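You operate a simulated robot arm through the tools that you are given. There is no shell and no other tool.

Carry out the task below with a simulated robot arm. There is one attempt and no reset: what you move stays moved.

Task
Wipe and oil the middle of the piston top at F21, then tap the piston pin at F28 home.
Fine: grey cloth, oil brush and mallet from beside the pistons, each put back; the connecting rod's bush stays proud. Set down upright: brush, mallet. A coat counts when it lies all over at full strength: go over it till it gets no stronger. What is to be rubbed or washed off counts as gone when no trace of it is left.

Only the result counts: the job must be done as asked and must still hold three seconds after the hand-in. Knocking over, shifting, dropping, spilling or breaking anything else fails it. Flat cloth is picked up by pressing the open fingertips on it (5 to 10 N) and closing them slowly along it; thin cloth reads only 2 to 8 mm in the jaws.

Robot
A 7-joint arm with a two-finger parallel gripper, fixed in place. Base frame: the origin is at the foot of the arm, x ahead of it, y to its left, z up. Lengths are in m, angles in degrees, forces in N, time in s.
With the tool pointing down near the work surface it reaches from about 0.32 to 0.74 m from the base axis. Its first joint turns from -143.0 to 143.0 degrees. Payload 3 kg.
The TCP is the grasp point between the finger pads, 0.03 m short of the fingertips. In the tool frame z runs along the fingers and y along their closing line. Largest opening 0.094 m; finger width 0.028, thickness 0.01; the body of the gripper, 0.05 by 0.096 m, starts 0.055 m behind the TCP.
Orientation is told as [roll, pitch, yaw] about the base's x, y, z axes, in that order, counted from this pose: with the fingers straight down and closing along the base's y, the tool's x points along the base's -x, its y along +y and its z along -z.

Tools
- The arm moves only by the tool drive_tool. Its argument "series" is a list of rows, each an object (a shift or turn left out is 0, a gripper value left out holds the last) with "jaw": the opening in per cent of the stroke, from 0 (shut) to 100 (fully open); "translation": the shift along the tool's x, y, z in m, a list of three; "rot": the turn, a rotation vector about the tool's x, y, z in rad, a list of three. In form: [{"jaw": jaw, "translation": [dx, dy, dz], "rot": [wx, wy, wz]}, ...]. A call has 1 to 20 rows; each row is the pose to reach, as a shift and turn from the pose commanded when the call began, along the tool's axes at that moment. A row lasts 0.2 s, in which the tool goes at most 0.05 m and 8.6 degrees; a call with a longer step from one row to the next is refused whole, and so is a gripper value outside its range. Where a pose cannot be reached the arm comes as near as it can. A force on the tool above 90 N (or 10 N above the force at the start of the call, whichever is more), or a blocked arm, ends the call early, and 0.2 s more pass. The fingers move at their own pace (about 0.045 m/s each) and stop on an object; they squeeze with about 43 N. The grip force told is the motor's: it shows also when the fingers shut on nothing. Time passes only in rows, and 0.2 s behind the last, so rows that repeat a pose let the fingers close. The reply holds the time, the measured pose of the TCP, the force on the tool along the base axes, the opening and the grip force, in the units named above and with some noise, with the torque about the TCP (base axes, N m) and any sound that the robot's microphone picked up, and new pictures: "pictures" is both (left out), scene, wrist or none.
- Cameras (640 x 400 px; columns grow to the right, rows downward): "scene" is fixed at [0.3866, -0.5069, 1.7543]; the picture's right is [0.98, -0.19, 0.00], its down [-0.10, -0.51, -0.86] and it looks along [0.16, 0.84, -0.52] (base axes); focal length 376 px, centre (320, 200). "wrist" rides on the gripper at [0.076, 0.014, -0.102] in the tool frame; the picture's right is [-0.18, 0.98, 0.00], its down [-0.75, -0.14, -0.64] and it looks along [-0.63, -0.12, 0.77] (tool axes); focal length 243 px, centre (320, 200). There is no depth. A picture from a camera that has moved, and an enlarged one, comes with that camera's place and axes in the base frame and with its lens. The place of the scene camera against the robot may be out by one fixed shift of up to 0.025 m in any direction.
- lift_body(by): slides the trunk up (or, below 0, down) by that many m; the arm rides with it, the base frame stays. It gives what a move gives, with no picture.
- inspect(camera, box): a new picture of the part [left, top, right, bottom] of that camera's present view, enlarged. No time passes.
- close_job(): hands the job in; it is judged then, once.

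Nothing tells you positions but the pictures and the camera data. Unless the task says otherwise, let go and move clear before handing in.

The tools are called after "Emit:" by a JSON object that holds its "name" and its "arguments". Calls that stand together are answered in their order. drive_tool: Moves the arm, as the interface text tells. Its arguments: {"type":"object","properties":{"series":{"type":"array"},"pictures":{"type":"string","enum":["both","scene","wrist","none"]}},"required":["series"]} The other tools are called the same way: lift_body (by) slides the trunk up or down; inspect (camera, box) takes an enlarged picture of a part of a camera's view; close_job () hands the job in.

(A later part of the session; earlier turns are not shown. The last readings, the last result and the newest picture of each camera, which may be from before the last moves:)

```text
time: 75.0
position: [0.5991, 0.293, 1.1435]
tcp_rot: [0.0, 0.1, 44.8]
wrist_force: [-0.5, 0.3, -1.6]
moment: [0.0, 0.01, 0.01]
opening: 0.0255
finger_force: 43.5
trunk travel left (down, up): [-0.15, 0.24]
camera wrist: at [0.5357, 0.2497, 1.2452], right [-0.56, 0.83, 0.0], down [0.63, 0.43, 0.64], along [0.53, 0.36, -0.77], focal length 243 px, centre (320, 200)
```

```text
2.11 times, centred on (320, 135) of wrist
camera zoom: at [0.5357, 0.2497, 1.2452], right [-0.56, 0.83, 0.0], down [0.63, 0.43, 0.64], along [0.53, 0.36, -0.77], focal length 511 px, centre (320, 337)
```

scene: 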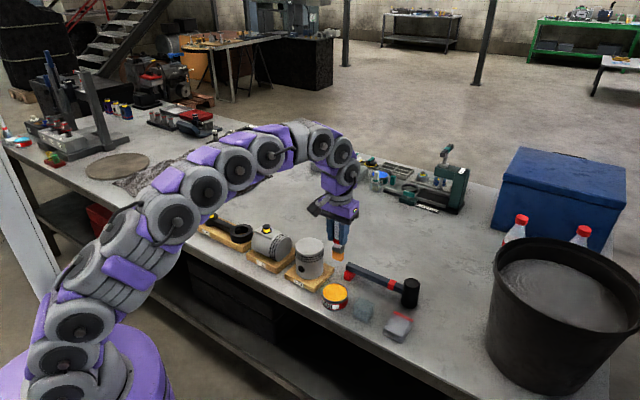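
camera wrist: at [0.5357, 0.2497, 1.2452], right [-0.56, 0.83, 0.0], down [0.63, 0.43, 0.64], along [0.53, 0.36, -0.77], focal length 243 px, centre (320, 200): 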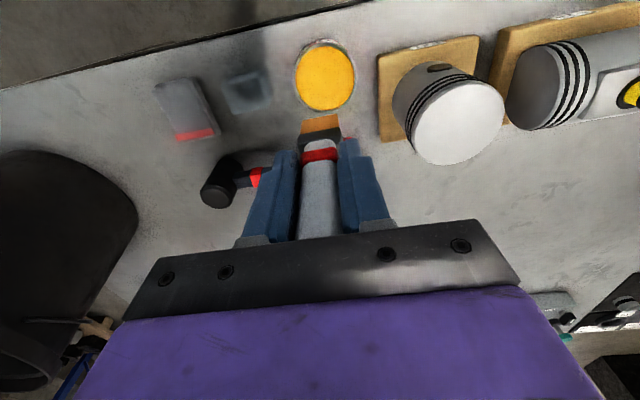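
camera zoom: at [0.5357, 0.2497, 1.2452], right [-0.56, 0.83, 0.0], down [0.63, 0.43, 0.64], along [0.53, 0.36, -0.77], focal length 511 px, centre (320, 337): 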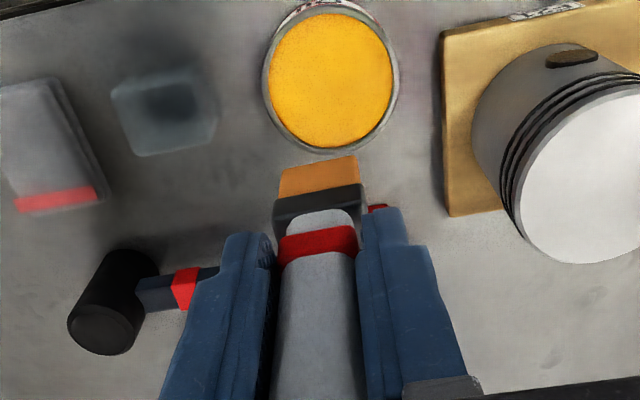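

The brush has slid up about 2 cm in the grip, with its top now against the palm, but it is straight, firm and loaded. I'll carry it over the centre of the F21 top, staying clear above.

Emit:
{"name": "drive_tool", "arguments": {"series": [{"jaw": 0, "translation": [-0.0131, 0.0335, 0]}, {"jaw": 0, "translation": [-0.0263, 0.067, 0]}, {"jaw": 0, "translation": [-0.0394, 0.1004, 0]}, {"jaw": 0, "translation": [-0.0525, 0.1339, 0]}, {"jaw": 0, "translation": [-0.0525, 0.1339, 0.025]}, {"jaw": 0, "translation": [-0.0525, 0.1339, 0.025]}], "pictures": "both"}}

Emit:
{"name": "inspect", "arguments": {"camera": "scene", "box": [250, 190, 370, 290]}}

Emit:
{"name": "inspect", "arguments": {"camera": "wrist", "box": [200, 20, 440, 210]}}

```text
time: 76.3
position: [0.5409, 0.425, 1.1217]
tcp_rot: [0.0, 0.1, 44.9]
wrist_force: [0.1, 0.1, -0.8]
moment: [-0.01, -0.01, 0.0]
opening: 0.0254
finger_force: 43.2
trunk travel left (down, up): [-0.15, 0.24]
camera wrist: at [0.4776, 0.381, 1.2231], right [-0.56, 0.83, 0.0], down [0.63, 0.43, 0.64], along [0.53, 0.36, -0.77], focal length 243 px, centre (320, 200)
```

scene: 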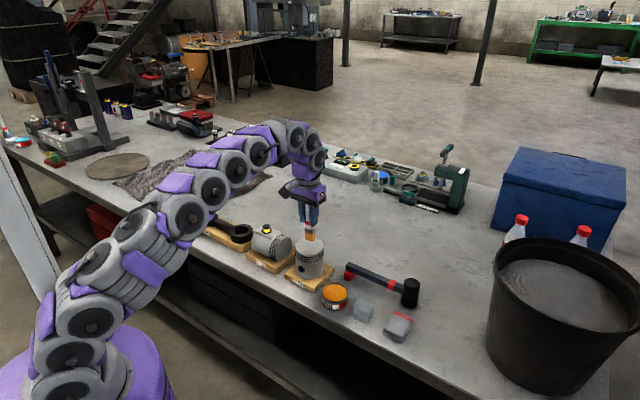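
wrist: 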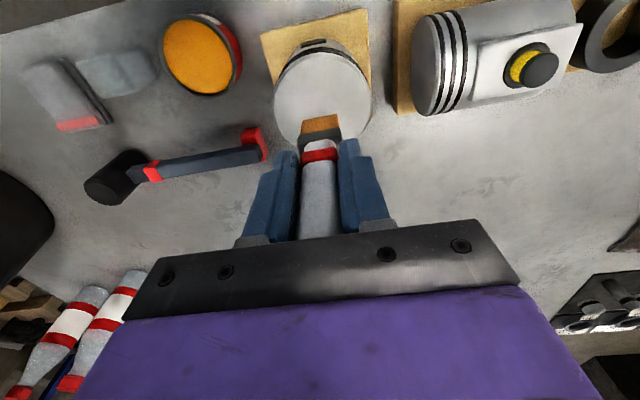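

```text
4.00 times, centred on (310, 240) of scene
camera zoom: at [0.3866, -0.5069, 1.7543], right [0.98, -0.19, 0.0], down [-0.1, -0.51, -0.86], along [0.16, 0.84, -0.52], focal length 1504 px, centre (360, 40)
```

zoom: 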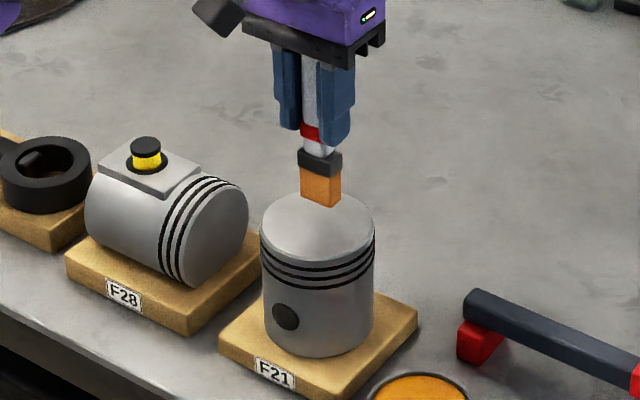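

```text
2.11 times, centred on (320, 115) of wrist
camera zoom: at [0.4776, 0.381, 1.2231], right [-0.56, 0.83, 0.0], down [0.63, 0.43, 0.64], along [0.53, 0.36, -0.77], focal length 511 px, centre (320, 379)
```

zoom: 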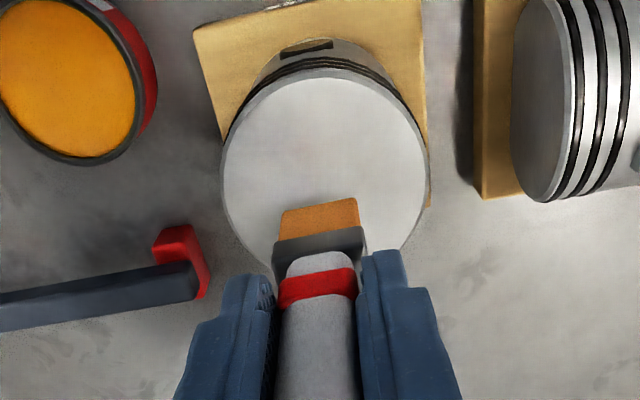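

The view puts the patch centre within 4 mm of the tool axis. I'll lower in steps to find first contact of the bristles.

Emit:
{"name": "drive_tool", "arguments": {"series": [{"jaw": 0, "translation": [-0.0032, 0.0024, 0.012]}, {"jaw": 0, "translation": [-0.0032, 0.0024, 0.022]}, {"jaw": 0, "translation": [-0.0032, 0.0024, 0.022]}], "pictures": "none"}}

```text
time: 77.2
position: [0.54, 0.4296, 1.1013]
tcp_rot: [0.1, 0.1, 44.9]
wrist_force: [-0.1, -0.4, -1.6]
moment: [-0.01, -0.02, 0.0]
opening: 0.0252
finger_force: 43.1
trunk travel left (down, up): [-0.15, 0.24]
```

Emit:
{"name": "drive_tool", "arguments": {"series": [{"jaw": 0, "translation": [0, 0, 0.002]}, {"jaw": 0, "translation": [0, 0, 0.004]}, {"jaw": 0, "translation": [0, 0, 0.004]}], "pictures": "wrist"}}

Emit:
{"name": "inspect", "arguments": {"camera": "wrist", "box": [220, 60, 420, 210]}}

```text
time: 78.0
position: [0.5392, 0.4288, 1.0985]
tcp_rot: [0.0, -0.3, 44.8]
wrist_force: [-0.9, 2.4, 17.0]
moment: [0.1, 0.07, 0.03]
opening: 0.0254
finger_force: 43.1
trunk travel left (down, up): [-0.15, 0.24]
camera wrist: at [0.4766, 0.3847, 1.2005], right [-0.56, 0.83, 0.0], down [0.63, 0.43, 0.64], along [0.53, 0.36, -0.76], focal length 243 px, centre (320, 200)
```

wrist: 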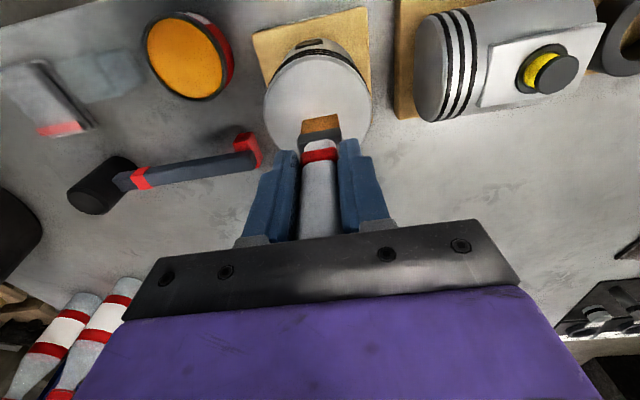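

```text
2.67 times, centred on (320, 135) of wrist
camera zoom: at [0.4766, 0.3847, 1.2005], right [-0.56, 0.83, 0.0], down [0.63, 0.43, 0.64], along [0.53, 0.36, -0.76], focal length 647 px, centre (320, 373)
```

zoom: 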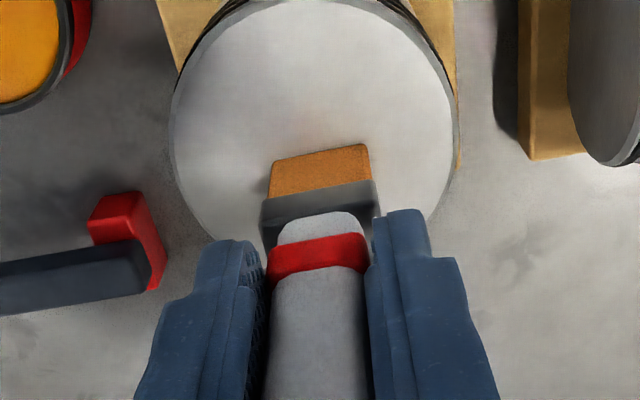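

Contact reads 17 N here, so I'll ease off 1.5 mm and begin brushing along the centre lane.

Emit:
{"name": "drive_tool", "arguments": {"series": [{"jaw": 0, "translation": [0, 0, -0.0015]}, {"jaw": 0, "translation": [0.01, 0, -0.0015]}, {"jaw": 0, "translation": [0.02, 0, -0.0015]}, {"jaw": 0, "translation": [0.028, 0, -0.0015]}, {"jaw": 0, "translation": [0.018, 0, -0.0015]}, {"jaw": 0, "translation": [0.008, 0, -0.0015]}, {"jaw": 0, "translation": [-0.002, 0, -0.0015]}, {"jaw": 0, "translation": [-0.012, 0, -0.0015]}, {"jaw": 0, "translation": [-0.022, 0, -0.0015]}, {"jaw": 0, "translation": [-0.029, 0, -0.0015]}, {"jaw": 0, "translation": [-0.029, 0, -0.0015]}], "pictures": "both"}}

Emit:
{"name": "inspect", "arguments": {"camera": "scene", "box": [250, 190, 370, 290]}}

Emit:
{"name": "inspect", "arguments": {"camera": "wrist", "box": [220, 40, 420, 190]}}

```text
time: 80.3
position: [0.5605, 0.4519, 1.0985]
tcp_rot: [0.0, 0.0, 44.7]
wrist_force: [-0.8, -0.2, 12.1]
moment: [-0.1, 0.13, 0.01]
opening: 0.0258
finger_force: 43.0
trunk travel left (down, up): [-0.15, 0.24]
camera wrist: at [0.4978, 0.407, 1.2006], right [-0.56, 0.83, 0.0], down [0.63, 0.43, 0.64], along [0.53, 0.36, -0.77], focal length 243 px, centre (320, 200)
```

scene: 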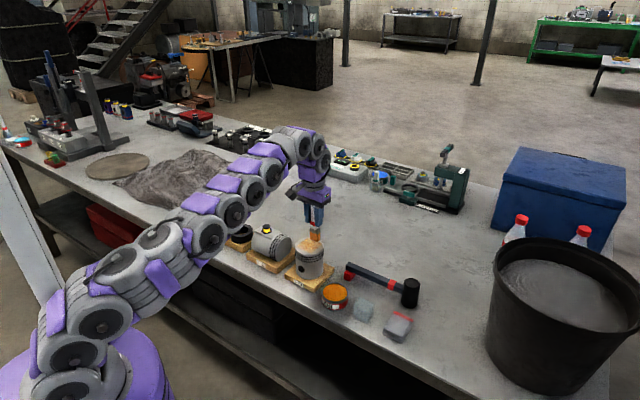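
wrist: 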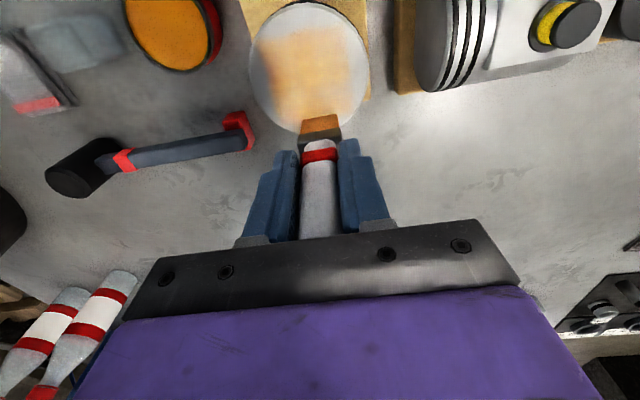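

```text
4.00 times, centred on (310, 240) of scene
camera zoom: at [0.3866, -0.5069, 1.7543], right [0.98, -0.19, 0.0], down [-0.1, -0.51, -0.86], along [0.16, 0.84, -0.52], focal length 1504 px, centre (360, 40)
```

zoom: 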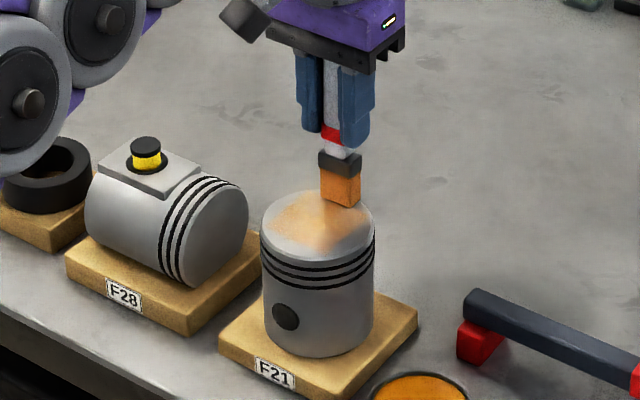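

```text
2.67 times, centred on (320, 115) of wrist
camera zoom: at [0.4978, 0.407, 1.2006], right [-0.56, 0.83, 0.0], down [0.63, 0.43, 0.64], along [0.53, 0.36, -0.77], focal length 647 px, centre (320, 427)
```

zoom: 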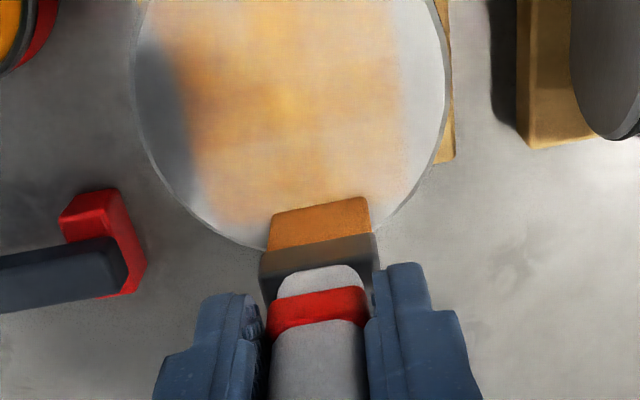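

The coat is building over the patch, still faint. The piston is unmoved, and I'll brush in three lanes over the whole square.

Emit:
{"name": "drive_tool", "arguments": {"series": [{"jaw": 0, "translation": [0, 0.009, -0.0005]}, {"jaw": 0, "translation": [0, 0.018, -0.0005]}, {"jaw": 0, "translation": [0.0115, 0.018, -0.0005]}, {"jaw": 0, "translation": [0.023, 0.018, -0.0005]}, {"jaw": 0, "translation": [0.0345, 0.018, -0.0005]}, {"jaw": 0, "translation": [0.046, 0.018, -0.0005]}, {"jaw": 0, "translation": [0.056, 0.018, -0.0005]}, {"jaw": 0, "translation": [0.056, 0.009, -0.0005]}, {"jaw": 0, "translation": [0.056, 0, -0.0005]}, {"jaw": 0, "translation": [0.045, 0, -0.0005]}, {"jaw": 0, "translation": [0.034, 0, -0.0005]}, {"jaw": 0, "translation": [0.0225, 0, -0.0005]}, {"jaw": 0, "translation": [0.011, 0, -0.0005]}, {"jaw": 0, "translation": [0, 0, -0.0005]}, {"jaw": 0, "translation": [0, -0.009, -0.0005]}, {"jaw": 0, "translation": [0, -0.018, -0.0005]}, {"jaw": 0, "translation": [0.0145, -0.018, -0.0005]}, {"jaw": 0, "translation": [0.029, -0.018, -0.0005]}, {"jaw": 0, "translation": [0.0435, -0.018, -0.0005]}, {"jaw": 0, "translation": [0.056, -0.018, -0.0005]}], "pictures": "both"}}

Emit:
{"name": "inspect", "arguments": {"camera": "scene", "box": [280, 225, 340, 275]}}

Emit:
{"name": "inspect", "arguments": {"camera": "wrist", "box": [220, 40, 420, 190]}}

```text
time: 84.5
position: [0.5332, 0.3979, 1.0985]
tcp_rot: [-0.1, 0.1, 44.9]
wrist_force: [2.3, 2.3, 17.4]
moment: [0.28, -0.21, 0.03]
opening: 0.0253
finger_force: 42.9
trunk travel left (down, up): [-0.15, 0.24]
camera wrist: at [0.4704, 0.3541, 1.2005], right [-0.56, 0.83, 0.0], down [0.63, 0.43, 0.64], along [0.53, 0.36, -0.77], focal length 243 px, centre (320, 200)
```

scene: 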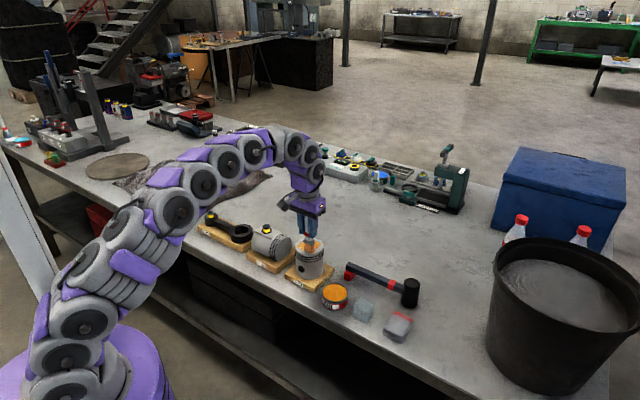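
wrist: 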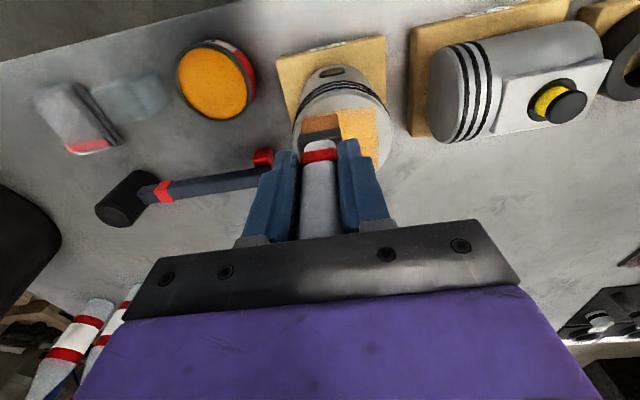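

```text
8.00 times, centred on (310, 250) of scene
camera zoom: at [0.3866, -0.5069, 1.7543], right [0.98, -0.19, 0.0], down [-0.1, -0.51, -0.86], along [0.16, 0.84, -0.52], focal length 3008 px, centre (400, -200)
```

zoom: 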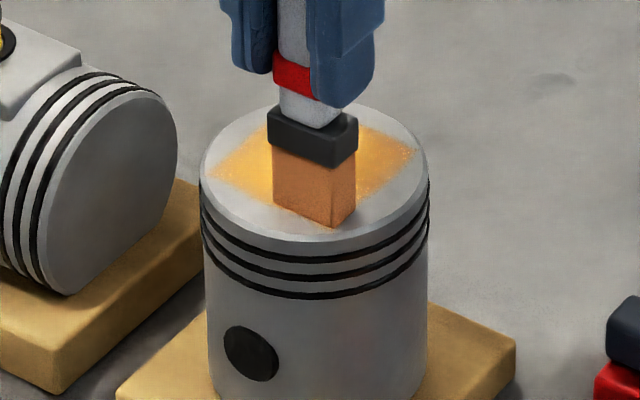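

```text
2.67 times, centred on (320, 115) of wrist
camera zoom: at [0.4704, 0.3541, 1.2005], right [-0.56, 0.83, 0.0], down [0.63, 0.43, 0.64], along [0.53, 0.36, -0.77], focal length 647 px, centre (320, 427)
```

zoom: 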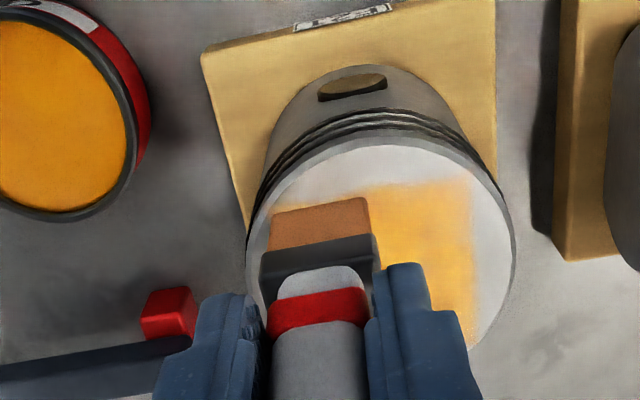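

The coat is growing stronger and more even. Another full set of lanes, slightly lighter.

Emit:
{"name": "drive_tool", "arguments": {"series": [{"jaw": 0, "translation": [-0.014, 0, -0.0008]}, {"jaw": 0, "translation": [-0.028, 0, -0.0008]}, {"jaw": 0, "translation": [-0.042, 0, -0.0008]}, {"jaw": 0, "translation": [-0.056, 0, -0.0008]}, {"jaw": 0, "translation": [-0.056, 0.009, -0.0008]}, {"jaw": 0, "translation": [-0.056, 0.018, -0.0008]}, {"jaw": 0, "translation": [-0.042, 0.018, -0.0008]}, {"jaw": 0, "translation": [-0.028, 0.018, -0.0008]}, {"jaw": 0, "translation": [-0.014, 0.018, -0.0008]}, {"jaw": 0, "translation": [0, 0.018, -0.0008]}, {"jaw": 0, "translation": [0, 0.027, -0.0008]}, {"jaw": 0, "translation": [0, 0.036, -0.0008]}, {"jaw": 0, "translation": [-0.014, 0.036, -0.0008]}, {"jaw": 0, "translation": [-0.028, 0.036, -0.0008]}, {"jaw": 0, "translation": [-0.042, 0.036, -0.0008]}, {"jaw": 0, "translation": [-0.056, 0.036, -0.0008]}, {"jaw": 0, "translation": [-0.042, 0.036, -0.0008]}, {"jaw": 0, "translation": [-0.028, 0.036, -0.0008]}, {"jaw": 0, "translation": [-0.014, 0.036, -0.0008]}, {"jaw": 0, "translation": [0, 0.036, -0.0008]}], "pictures": "both"}}

Emit:
{"name": "inspect", "arguments": {"camera": "scene", "box": [280, 225, 340, 275]}}

Emit:
{"name": "inspect", "arguments": {"camera": "wrist", "box": [180, 40, 420, 190]}}

```text
time: 88.8
position: [0.5086, 0.4218, 1.0979]
tcp_rot: [0.1, -0.1, 44.7]
wrist_force: [2.7, 3.8, 19.3]
moment: [0.23, -0.23, -0.04]
opening: 0.0256
finger_force: 42.8
trunk travel left (down, up): [-0.15, 0.24]
camera wrist: at [0.4463, 0.3781, 1.2003], right [-0.56, 0.83, 0.0], down [0.63, 0.43, 0.64], along [0.53, 0.36, -0.77], focal length 243 px, centre (320, 200)
```

scene: 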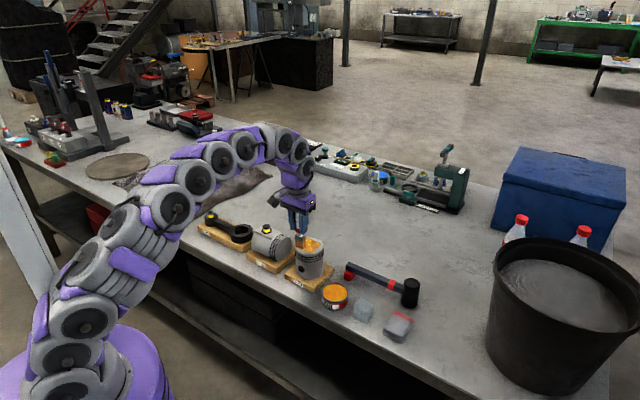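
wrist: 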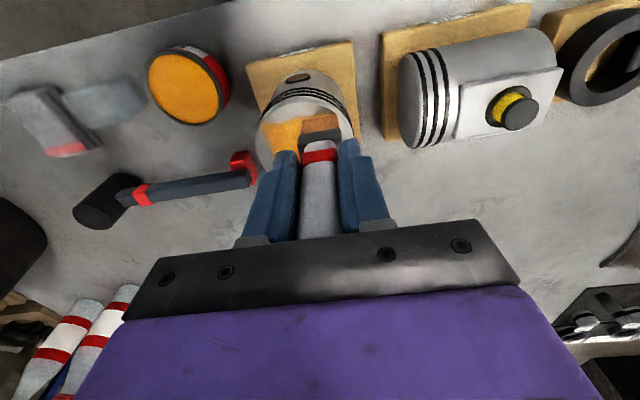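

```text
8.00 times, centred on (310, 250) of scene
camera zoom: at [0.3866, -0.5069, 1.7543], right [0.98, -0.19, 0.0], down [-0.1, -0.51, -0.86], along [0.16, 0.84, -0.52], focal length 3008 px, centre (400, -200)
```

zoom: 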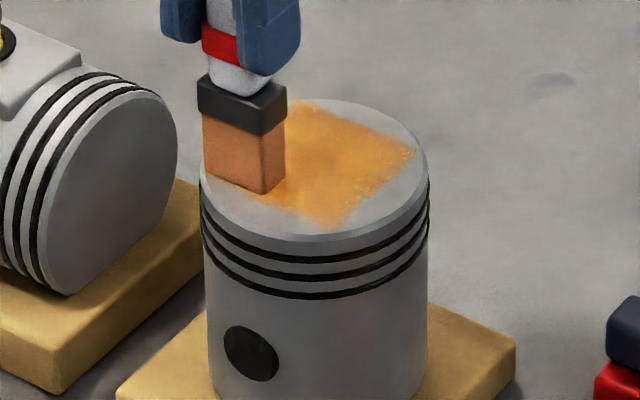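

```text
2.67 times, centred on (300, 115) of wrist
camera zoom: at [0.4463, 0.3781, 1.2003], right [-0.56, 0.83, 0.0], down [0.63, 0.43, 0.64], along [0.53, 0.36, -0.77], focal length 647 px, centre (373, 427)
```

zoom: 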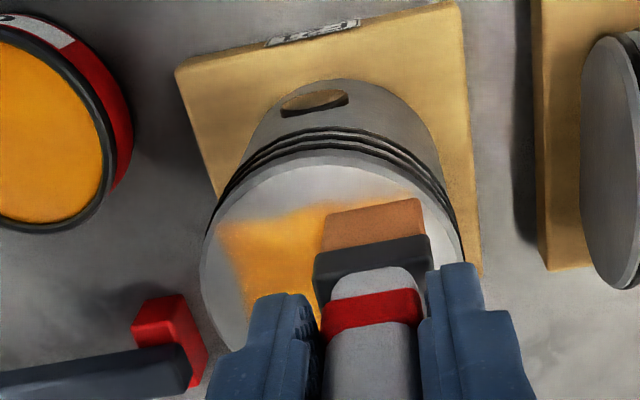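

Much stronger now. I'll lift the brush briefly and look at the whole coat for weak spots.

Emit:
{"name": "drive_tool", "arguments": {"series": [{"jaw": 0, "translation": [0, 0, -0.02]}, {"jaw": 0, "translation": [0.03, 0.02, -0.04]}, {"jaw": 0, "translation": [0.06, 0.03, -0.05]}, {"jaw": 0, "translation": [0.06, 0.03, -0.05]}], "pictures": "both"}}

Emit:
{"name": "inspect", "arguments": {"camera": "scene", "box": [280, 225, 340, 275]}}

Emit:
{"name": "inspect", "arguments": {"camera": "wrist", "box": [180, 40, 420, 190]}}

```text
time: 89.8
position: [0.4459, 0.402, 1.1476]
tcp_rot: [0.1, 0.0, 44.9]
wrist_force: [0.4, 0.2, -1.2]
moment: [0.0, 0.06, 0.01]
opening: 0.0252
finger_force: 43.1
trunk travel left (down, up): [-0.15, 0.24]
camera wrist: at [0.3832, 0.3583, 1.2493], right [-0.56, 0.83, 0.0], down [0.63, 0.43, 0.64], along [0.53, 0.36, -0.77], focal length 243 px, centre (320, 200)
```

scene: 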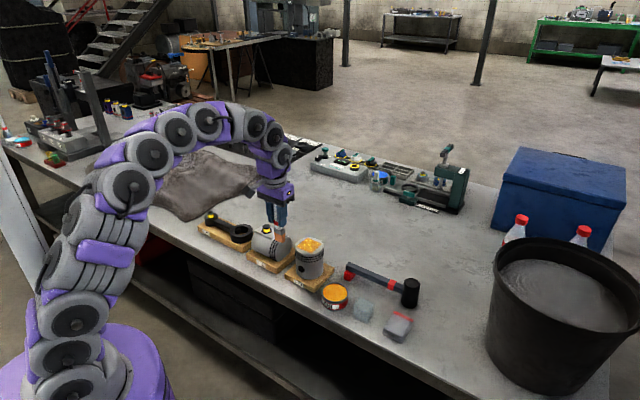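
wrist: 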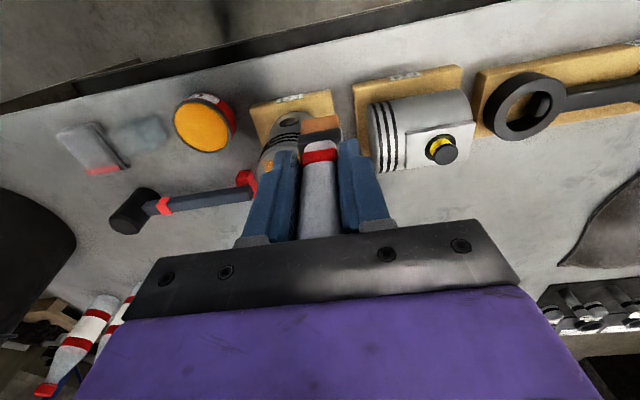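

```text
8.00 times, centred on (310, 250) of scene
camera zoom: at [0.3866, -0.5069, 1.7543], right [0.98, -0.19, 0.0], down [-0.1, -0.51, -0.86], along [0.16, 0.84, -0.52], focal length 3008 px, centre (400, -200)
```

zoom: 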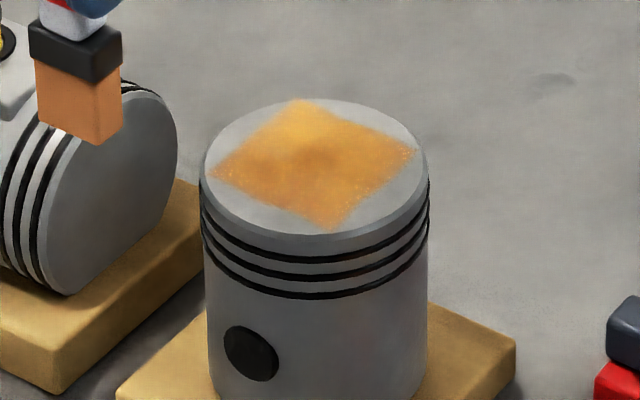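

```text
2.67 times, centred on (300, 115) of wrist
camera zoom: at [0.3832, 0.3583, 1.2493], right [-0.56, 0.83, 0.0], down [0.63, 0.43, 0.64], along [0.53, 0.36, -0.77], focal length 647 px, centre (373, 427)
```

zoom: 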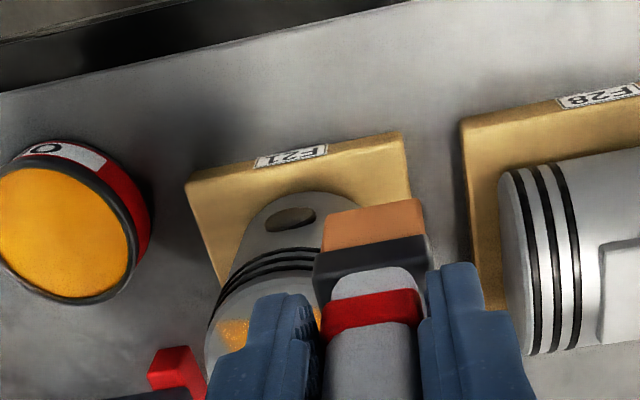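

The square is covered, but the far edge and corners are lighter than the centre. I'll go back down at the far edge and work the borders.

Emit:
{"name": "drive_tool", "arguments": {"series": [{"jaw": 0, "translation": [-0.04, -0.0094, 0]}, {"jaw": 0, "translation": [-0.08, -0.0188, 0]}, {"jaw": 0, "translation": [-0.1189, -0.0282, 0.01]}, {"jaw": 0, "translation": [-0.1189, -0.0282, 0.035]}, {"jaw": 0, "translation": [-0.1189, -0.0282, 0.047]}, {"jaw": 0, "translation": [-0.1189, -0.0282, 0.047]}], "pictures": "none"}}

```text
time: 91.2
position: [0.5498, 0.4684, 1.1]
tcp_rot: [0.0, 0.0, 44.8]
wrist_force: [-0.5, 1.2, -0.4]
moment: [0.02, -0.02, -0.02]
opening: 0.0255
finger_force: 43.6
trunk travel left (down, up): [-0.15, 0.24]
```

Emit:
{"name": "drive_tool", "arguments": {"series": [{"jaw": 0, "translation": [0, 0, 0.0015]}, {"jaw": 0, "translation": [0, 0, 0.0028]}, {"jaw": 0, "translation": [0, -0.014, 0.0028]}, {"jaw": 0, "translation": [0, -0.028, 0.0028]}, {"jaw": 0, "translation": [0, -0.042, 0.0028]}, {"jaw": 0, "translation": [0, -0.028, 0.0028]}, {"jaw": 0, "translation": [0, -0.014, 0.0028]}, {"jaw": 0, "translation": [0, 0, 0.0028]}, {"jaw": 0, "translation": [0.012, 0, 0.0028]}, {"jaw": 0, "translation": [0.012, -0.014, 0.0028]}, {"jaw": 0, "translation": [0.012, -0.028, 0.0028]}, {"jaw": 0, "translation": [0.012, -0.042, 0.0028]}, {"jaw": 0, "translation": [0.024, -0.042, 0.0028]}, {"jaw": 0, "translation": [0.024, -0.028, 0.0028]}, {"jaw": 0, "translation": [0.024, -0.014, 0.0028]}, {"jaw": 0, "translation": [0.024, 0, 0.0028]}, {"jaw": 0, "translation": [0.036, 0, 0.0028]}, {"jaw": 0, "translation": [0.036, -0.014, 0.0028]}, {"jaw": 0, "translation": [0.036, -0.028, 0.0028]}, {"jaw": 0, "translation": [0.036, -0.042, 0.0028]}], "pictures": "both"}}

Emit:
{"name": "inspect", "arguments": {"camera": "scene", "box": [280, 225, 340, 275]}}

Emit:
{"name": "inspect", "arguments": {"camera": "wrist", "box": [220, 20, 460, 190]}}

```text
time: 95.3
position: [0.553, 0.4113, 1.0984]
tcp_rot: [0.1, 0.0, 44.8]
wrist_force: [-0.6, 0.3, 3.5]
moment: [0.03, -0.03, -0.02]
opening: 0.0256
finger_force: 42.8
trunk travel left (down, up): [-0.15, 0.24]
camera wrist: at [0.4898, 0.3668, 1.2008], right [-0.56, 0.83, 0.0], down [0.63, 0.43, 0.64], along [0.53, 0.36, -0.77], focal length 243 px, centre (320, 200)
```

scene: 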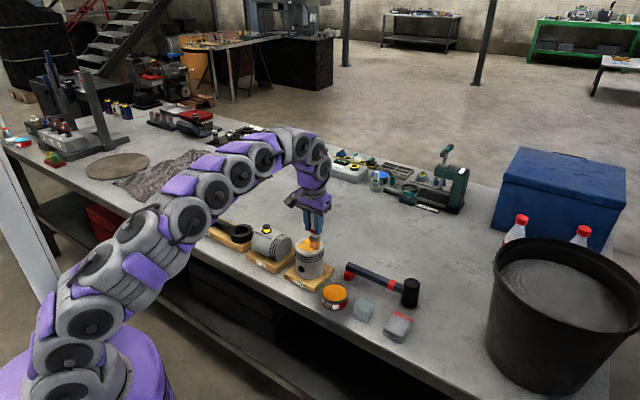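
wrist: 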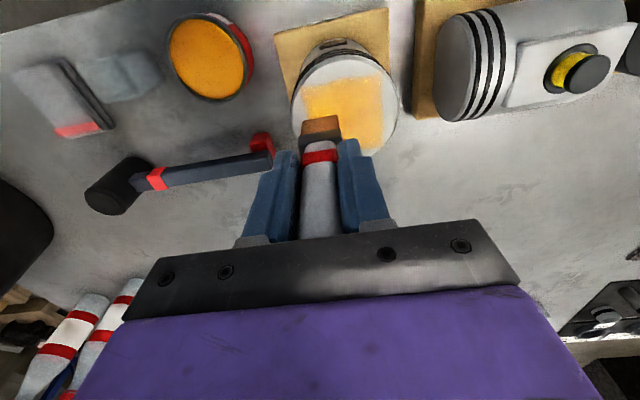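

```text
8.00 times, centred on (310, 250) of scene
camera zoom: at [0.3866, -0.5069, 1.7543], right [0.98, -0.19, 0.0], down [-0.1, -0.51, -0.86], along [0.16, 0.84, -0.52], focal length 3008 px, centre (400, -200)
```

zoom: 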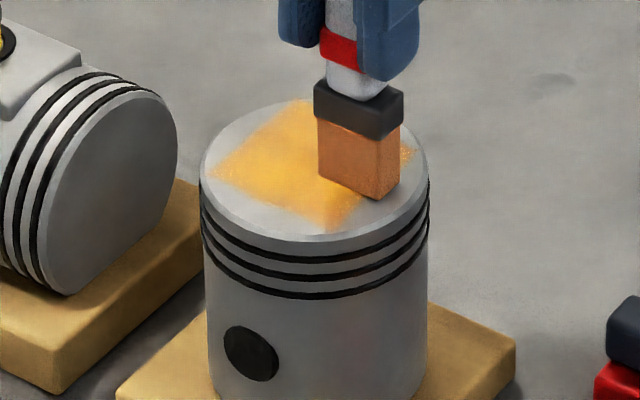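

```text
2.35 times, centred on (340, 105) of wrist
camera zoom: at [0.4898, 0.3668, 1.2008], right [-0.56, 0.83, 0.0], down [0.63, 0.43, 0.64], along [0.53, 0.36, -0.77], focal length 571 px, centre (273, 424)
```

zoom: 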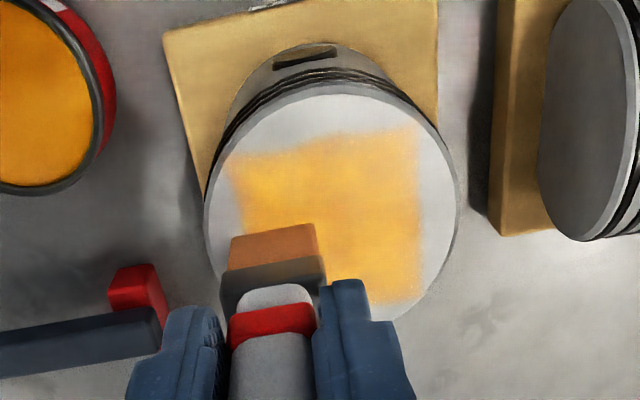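

The coat spans about ±29 mm around my centre and its near edge is still weak. Next passes go along the near edge and the +y side.

Emit:
{"name": "drive_tool", "arguments": {"series": [{"jaw": 0, "translation": [0.0077, -0.0033, 0.0006]}, {"jaw": 0, "translation": [0.0197, -0.0033, 0.0006]}, {"jaw": 0, "translation": [0.0257, -0.0033, 0.0006]}, {"jaw": 0, "translation": [0.0257, 0.0107, 0.0006]}, {"jaw": 0, "translation": [0.0257, 0.0247, 0.0006]}, {"jaw": 0, "translation": [0.0257, 0.0387, 0.0006]}, {"jaw": 0, "translation": [0.0257, 0.0457, 0.0006]}, {"jaw": 0, "translation": [0.0137, 0.0457, 0.0006]}, {"jaw": 0, "translation": [0.0137, 0.0327, 0.0006]}, {"jaw": 0, "translation": [0.0137, 0.0187, 0.0006]}, {"jaw": 0, "translation": [0.0137, 0.0047, 0.0006]}, {"jaw": 0, "translation": [0.0137, -0.0043, 0.0006]}, {"jaw": 0, "translation": [0.0257, -0.0043, 0.0006]}, {"jaw": 0, "translation": [0.0257, 0.0107, 0.0006]}, {"jaw": 0, "translation": [0.0257, 0.0247, 0.0006]}, {"jaw": 0, "translation": [0.0257, 0.0387, 0.0006]}, {"jaw": 0, "translation": [0.0257, 0.0457, 0.0006]}, {"jaw": 0, "translation": [0.0117, 0.0457, 0.0006]}, {"jaw": 0, "translation": [-0.0023, 0.0457, 0.0006]}, {"jaw": 0, "translation": [-0.0163, 0.0457, 0.0006]}], "pictures": "both"}}

Emit:
{"name": "inspect", "arguments": {"camera": "scene", "box": [280, 225, 340, 275]}}

Emit:
{"name": "inspect", "arguments": {"camera": "wrist", "box": [180, 20, 420, 190]}}

```text
time: 99.5
position: [0.5313, 0.4534, 1.0988]
tcp_rot: [-0.2, 0.1, 44.8]
wrist_force: [-1.5, -0.8, 4.2]
moment: [-0.01, 0.18, 0.04]
opening: 0.0253
finger_force: 42.6
trunk travel left (down, up): [-0.15, 0.24]
camera wrist: at [0.4692, 0.4097, 1.2009], right [-0.56, 0.83, 0.0], down [0.63, 0.43, 0.64], along [0.53, 0.36, -0.77], focal length 243 px, centre (320, 200)
```

scene: 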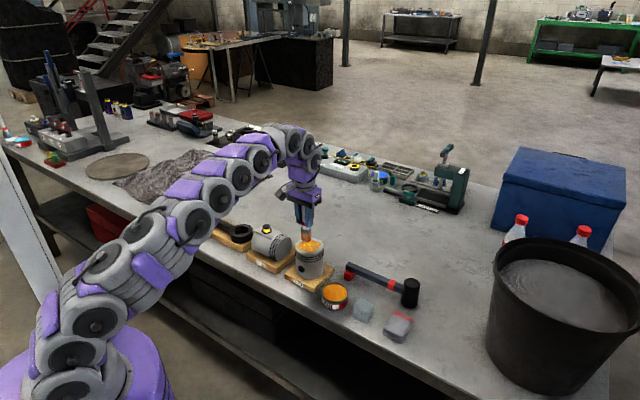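
wrist: 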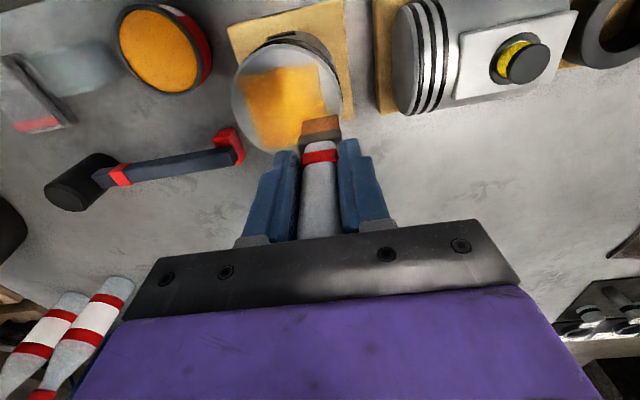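

```text
8.00 times, centred on (310, 250) of scene
camera zoom: at [0.3866, -0.5069, 1.7543], right [0.98, -0.19, 0.0], down [-0.1, -0.51, -0.86], along [0.16, 0.84, -0.52], focal length 3008 px, centre (400, -200)
```

zoom: 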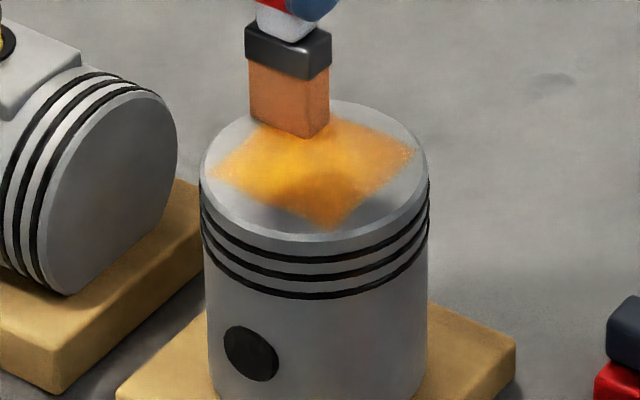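

```text
2.35 times, centred on (300, 105) of wrist
camera zoom: at [0.4692, 0.4097, 1.2009], right [-0.56, 0.83, 0.0], down [0.63, 0.43, 0.64], along [0.53, 0.36, -0.77], focal length 571 px, centre (367, 424)
```

zoom: 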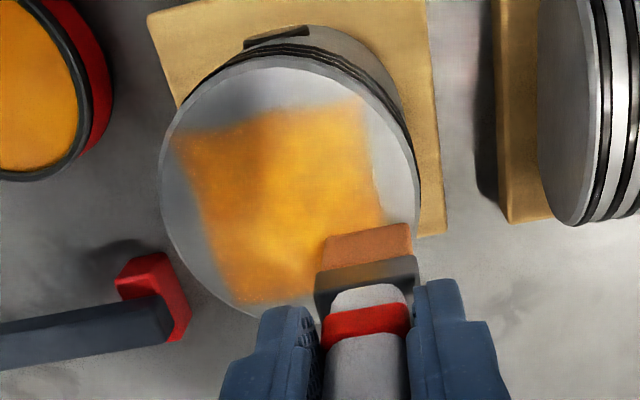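

The coat is now close to the oil's own amber. One more full coverage pass, including the far edge and −y side.

Emit:
{"name": "drive_tool", "arguments": {"series": [{"jaw": 0, "translation": [-0.012, 0, 0.0005]}, {"jaw": 0, "translation": [-0.022, 0, 0.0005]}, {"jaw": 0, "translation": [-0.022, -0.0145, 0.0005]}, {"jaw": 0, "translation": [-0.022, -0.0285, 0.0005]}, {"jaw": 0, "translation": [-0.022, -0.0425, 0.0005]}, {"jaw": 0, "translation": [-0.022, -0.0505, 0.0005]}, {"jaw": 0, "translation": [-0.008, -0.0505, 0.0005]}, {"jaw": 0, "translation": [0.006, -0.0505, 0.0005]}, {"jaw": 0, "translation": [0.02, -0.0505, 0.0005]}, {"jaw": 0, "translation": [0.034, -0.0505, 0.0005]}, {"jaw": 0, "translation": [0.04, -0.0445, 0.0005]}, {"jaw": 0, "translation": [0.028, -0.0365, 0.0005]}, {"jaw": 0, "translation": [0.014, -0.0365, 0.0005]}, {"jaw": 0, "translation": [0.0, -0.0365, 0.0005]}, {"jaw": 0, "translation": [-0.014, -0.0365, 0.0005]}, {"jaw": 0, "translation": [-0.022, -0.0285, 0.0005]}, {"jaw": 0, "translation": [-0.008, -0.0185, 0.0005]}, {"jaw": 0, "translation": [0.006, -0.0185, 0.0005]}, {"jaw": 0, "translation": [0.02, -0.0185, 0.0005]}, {"jaw": 0, "translation": [0.034, -0.0185, 0.0005]}], "pictures": "none"}}

Emit:
{"name": "drive_tool", "arguments": {"series": [{"jaw": 0, "translation": [0, 0, -0.02]}, {"jaw": 0, "translation": [0.03, -0.03, -0.04]}, {"jaw": 0, "translation": [0.05, -0.07, -0.045]}, {"jaw": 0, "translation": [0.05, -0.11, -0.045]}, {"jaw": 0, "translation": [0.05, -0.13, -0.045]}, {"jaw": 0, "translation": [0.05, -0.13, -0.045]}], "pictures": "both"}}

Emit:
{"name": "inspect", "arguments": {"camera": "scene", "box": [280, 225, 340, 275]}}

Emit:
{"name": "inspect", "arguments": {"camera": "wrist", "box": [380, 20, 540, 150]}}

```text
time: 103.8
position: [0.5205, 0.4161, 1.0982]
tcp_rot: [0.0, -0.1, 44.7]
wrist_force: [1.0, 1.4, 14.1]
moment: [0.17, -0.11, -0.03]
opening: 0.0255
finger_force: 42.7
trunk travel left (down, up): [-0.15, 0.24]
```

```text
time: 105.2
position: [0.5774, 0.2922, 1.1403]
tcp_rot: [0.0, 0.1, 44.8]
wrist_force: [0.1, 0.7, -0.4]
moment: [-0.03, 0.02, 0.0]
opening: 0.0254
finger_force: 42.8
trunk travel left (down, up): [-0.15, 0.24]
camera wrist: at [0.5151, 0.2479, 1.2426], right [-0.56, 0.83, 0.0], down [0.63, 0.43, 0.64], along [0.53, 0.36, -0.77], focal length 243 px, centre (320, 200)
```

scene: 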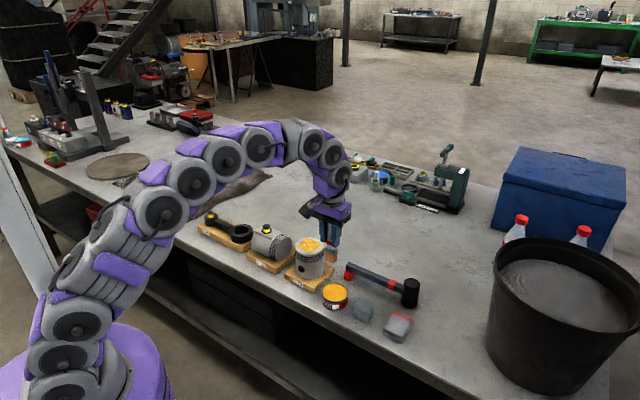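
wrist: 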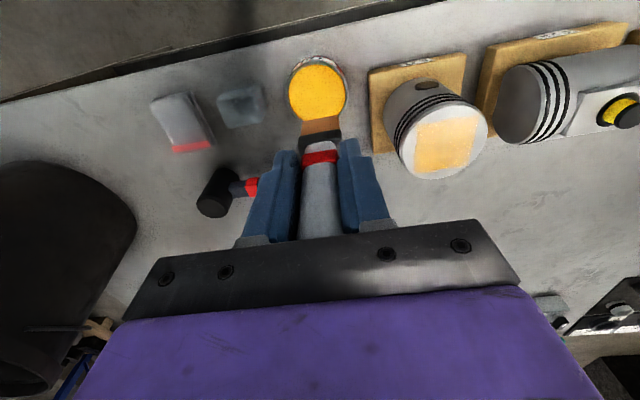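

```text
8.00 times, centred on (310, 250) of scene
camera zoom: at [0.3866, -0.5069, 1.7543], right [0.98, -0.19, 0.0], down [-0.1, -0.51, -0.86], along [0.16, 0.84, -0.52], focal length 3008 px, centre (400, -200)
```

zoom: 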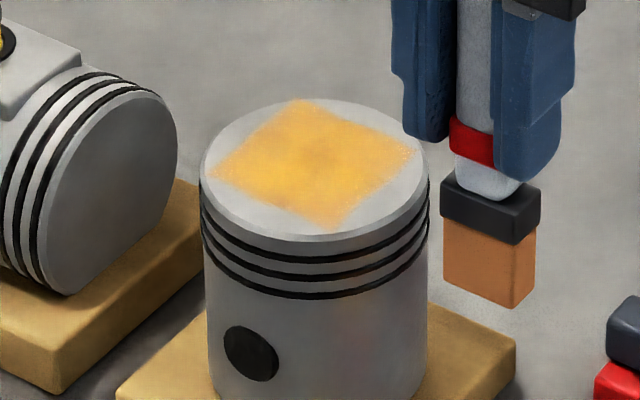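

```text
3.08 times, centred on (460, 85) of wrist
camera zoom: at [0.5151, 0.2479, 1.2426], right [-0.56, 0.83, 0.0], down [0.63, 0.43, 0.64], along [0.53, 0.36, -0.77], focal length 746 px, centre (-111, 554)
```

zoom: 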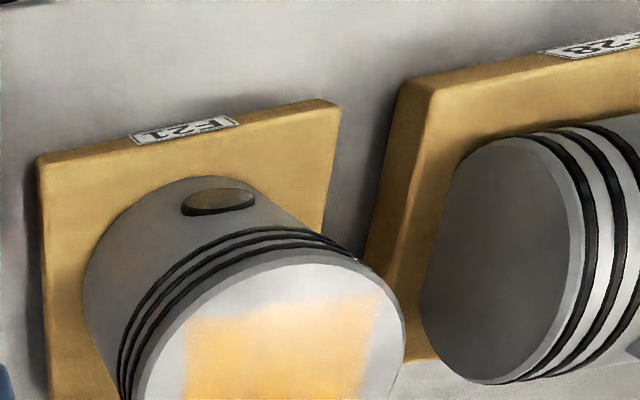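

The edges are still lighter than the centre, so I'll re-dip the brush, lightly this time, and go over them again.

Emit:
{"name": "drive_tool", "arguments": {"series": [{"jaw": 0, "translation": [-0.0159, -0.0104, 0.0]}, {"jaw": 0, "translation": [-0.0159, -0.0104, 0.04]}, {"jaw": 0, "translation": [-0.0159, -0.0104, 0.08]}, {"jaw": 0, "translation": [-0.0159, -0.0104, 0.11]}, {"jaw": 0, "translation": [-0.0159, -0.0104, 0.123]}, {"jaw": 0, "translation": [-0.0159, -0.0104, 0.123]}], "pictures": "none"}}

```text
time: 106.5
position: [0.595, 0.2964, 1.0204]
tcp_rot: [0.0, 0.0, 44.7]
wrist_force: [-0.6, -0.4, -0.8]
moment: [-0.05, 0.01, -0.03]
opening: 0.0254
finger_force: 42.8
trunk travel left (down, up): [-0.15, 0.24]
```

Emit:
{"name": "drive_tool", "arguments": {"series": [{"jaw": 0, "translation": [0, 0, 0.003]}, {"jaw": 0, "translation": [0, 0, 0.006]}, {"jaw": 0, "translation": [0, 0, 0.006]}], "pictures": "none"}}

```text
time: 107.3
position: [0.5957, 0.2948, 1.0139]
tcp_rot: [0.0, 0.0, 44.8]
wrist_force: [-0.4, 0.3, -0.8]
moment: [0.01, 0.04, -0.01]
opening: 0.0253
finger_force: 42.6
trunk travel left (down, up): [-0.15, 0.24]
```

Emit:
{"name": "drive_tool", "arguments": {"series": [{"jaw": 0, "translation": [0, 0, 0.0015]}, {"jaw": 0, "translation": [0, 0, 0.003]}, {"jaw": 0, "translation": [0, 0, 0.003]}], "pictures": "both"}}

Emit:
{"name": "inspect", "arguments": {"camera": "scene", "box": [300, 245, 370, 320]}}

```text
time: 108.2
position: [0.5958, 0.2944, 1.0107]
tcp_rot: [0.0, 0.0, 44.9]
wrist_force: [0.4, 0.7, -1.1]
moment: [-0.01, 0.0, -0.03]
opening: 0.0256
finger_force: 42.9
trunk travel left (down, up): [-0.15, 0.24]
camera wrist: at [0.5332, 0.2501, 1.1129], right [-0.56, 0.83, 0.0], down [0.63, 0.43, 0.64], along [0.53, 0.36, -0.77], focal length 243 px, centre (320, 200)
```

scene: 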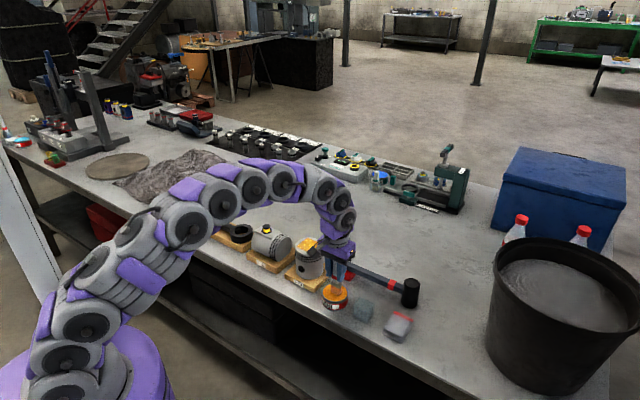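
wrist: 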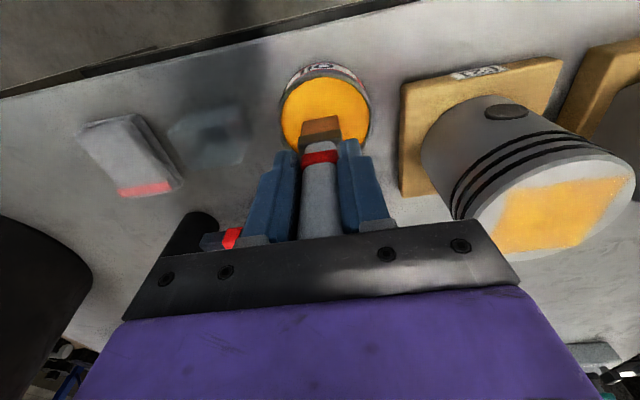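

```text
5.33 times, centred on (335, 282) of scene
camera zoom: at [0.3866, -0.5069, 1.7543], right [0.98, -0.19, 0.0], down [-0.1, -0.51, -0.86], along [0.16, 0.84, -0.52], focal length 2005 px, centre (240, -240)
```

zoom: 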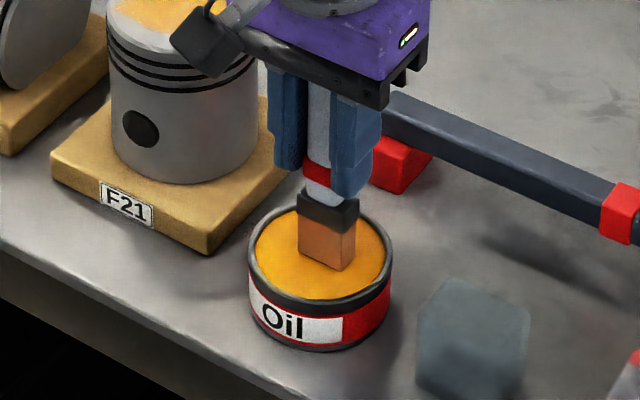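

Emit:
{"name": "drive_tool", "arguments": {"series": [{"jaw": 0, "translation": [0, 0, 0.002]}, {"jaw": 0, "translation": [0, 0, 0.002]}], "pictures": "none"}}

```text
time: 108.8
position: [0.5967, 0.295, 1.0103]
tcp_rot: [-0.1, 0.0, 44.7]
wrist_force: [-1.3, 1.1, 6.7]
moment: [0.12, 0.1, -0.01]
opening: 0.0253
finger_force: 43.4
trunk travel left (down, up): [-0.15, 0.24]
```

A light 6.7 N in the oil. I'll hold a moment, then lift and return to the patch.

Emit:
{"name": "drive_tool", "arguments": {"series": [{"jaw": 0, "translation": [0, 0, 0]}, {"jaw": 0, "translation": [0.003, 0, 0]}, {"jaw": 0, "translation": [-0.003, 0, 0]}, {"jaw": 0, "translation": [0, 0, -0.02]}, {"jaw": 0, "translation": [0, 0, -0.06]}, {"jaw": 0, "translation": [0, 0, -0.1]}, {"jaw": 0, "translation": [0, 0, -0.125]}, {"jaw": 0, "translation": [-0.0084, 0.0367, -0.125]}, {"jaw": 0, "translation": [-0.0169, 0.0734, -0.125]}, {"jaw": 0, "translation": [-0.0253, 0.1101, -0.125]}, {"jaw": 0, "translation": [-0.0253, 0.1101, -0.1]}, {"jaw": 0, "translation": [-0.0253, 0.1101, -0.09]}, {"jaw": 0, "translation": [-0.0253, 0.1101, -0.09]}], "pictures": "both"}}

Emit:
{"name": "inspect", "arguments": {"camera": "scene", "box": [280, 225, 340, 275]}}

Emit:
{"name": "inspect", "arguments": {"camera": "wrist", "box": [220, 40, 460, 200]}}

```text
time: 111.5
position: [0.5364, 0.389, 1.0986]
tcp_rot: [0.1, 0.0, 44.8]
wrist_force: [0.2, -0.2, -0.6]
moment: [-0.03, 0.0, -0.01]
opening: 0.0255
finger_force: 43.5
trunk travel left (down, up): [-0.15, 0.24]
camera wrist: at [0.4737, 0.3443, 1.2009], right [-0.56, 0.83, 0.0], down [0.63, 0.43, 0.64], along [0.53, 0.36, -0.77], focal length 243 px, centre (320, 200)
```

scene: 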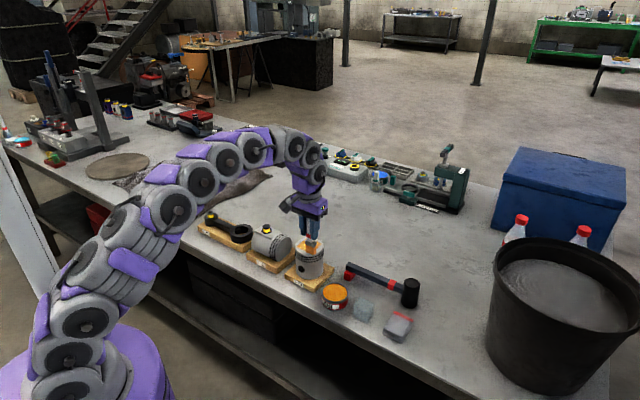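
wrist: 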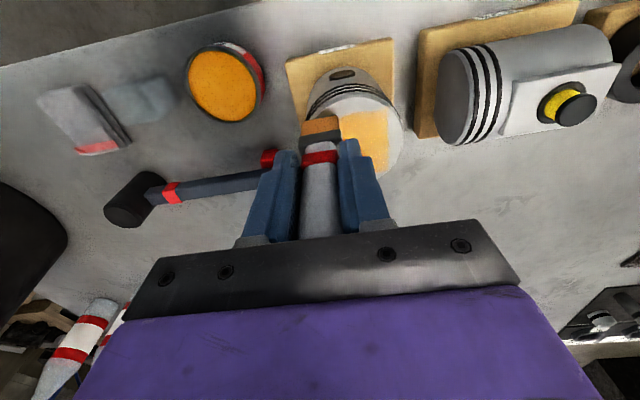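

```text
8.00 times, centred on (310, 250) of scene
camera zoom: at [0.3866, -0.5069, 1.7543], right [0.98, -0.19, 0.0], down [-0.1, -0.51, -0.86], along [0.16, 0.84, -0.52], focal length 3008 px, centre (400, -200)
```

zoom: 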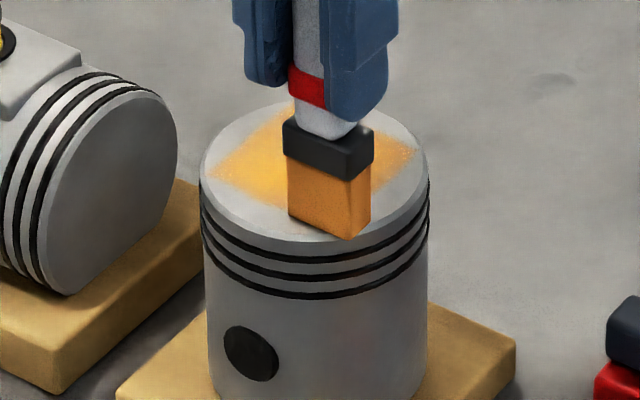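

```text
2.50 times, centred on (340, 120) of wrist
camera zoom: at [0.4737, 0.3443, 1.2009], right [-0.56, 0.83, 0.0], down [0.63, 0.43, 0.64], along [0.53, 0.36, -0.77], focal length 606 px, centre (270, 400)
```

zoom: 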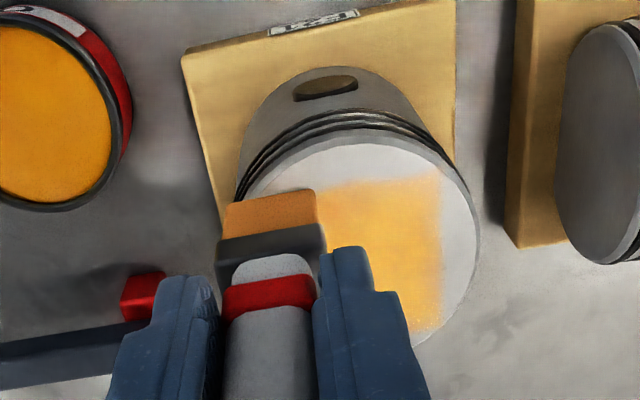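

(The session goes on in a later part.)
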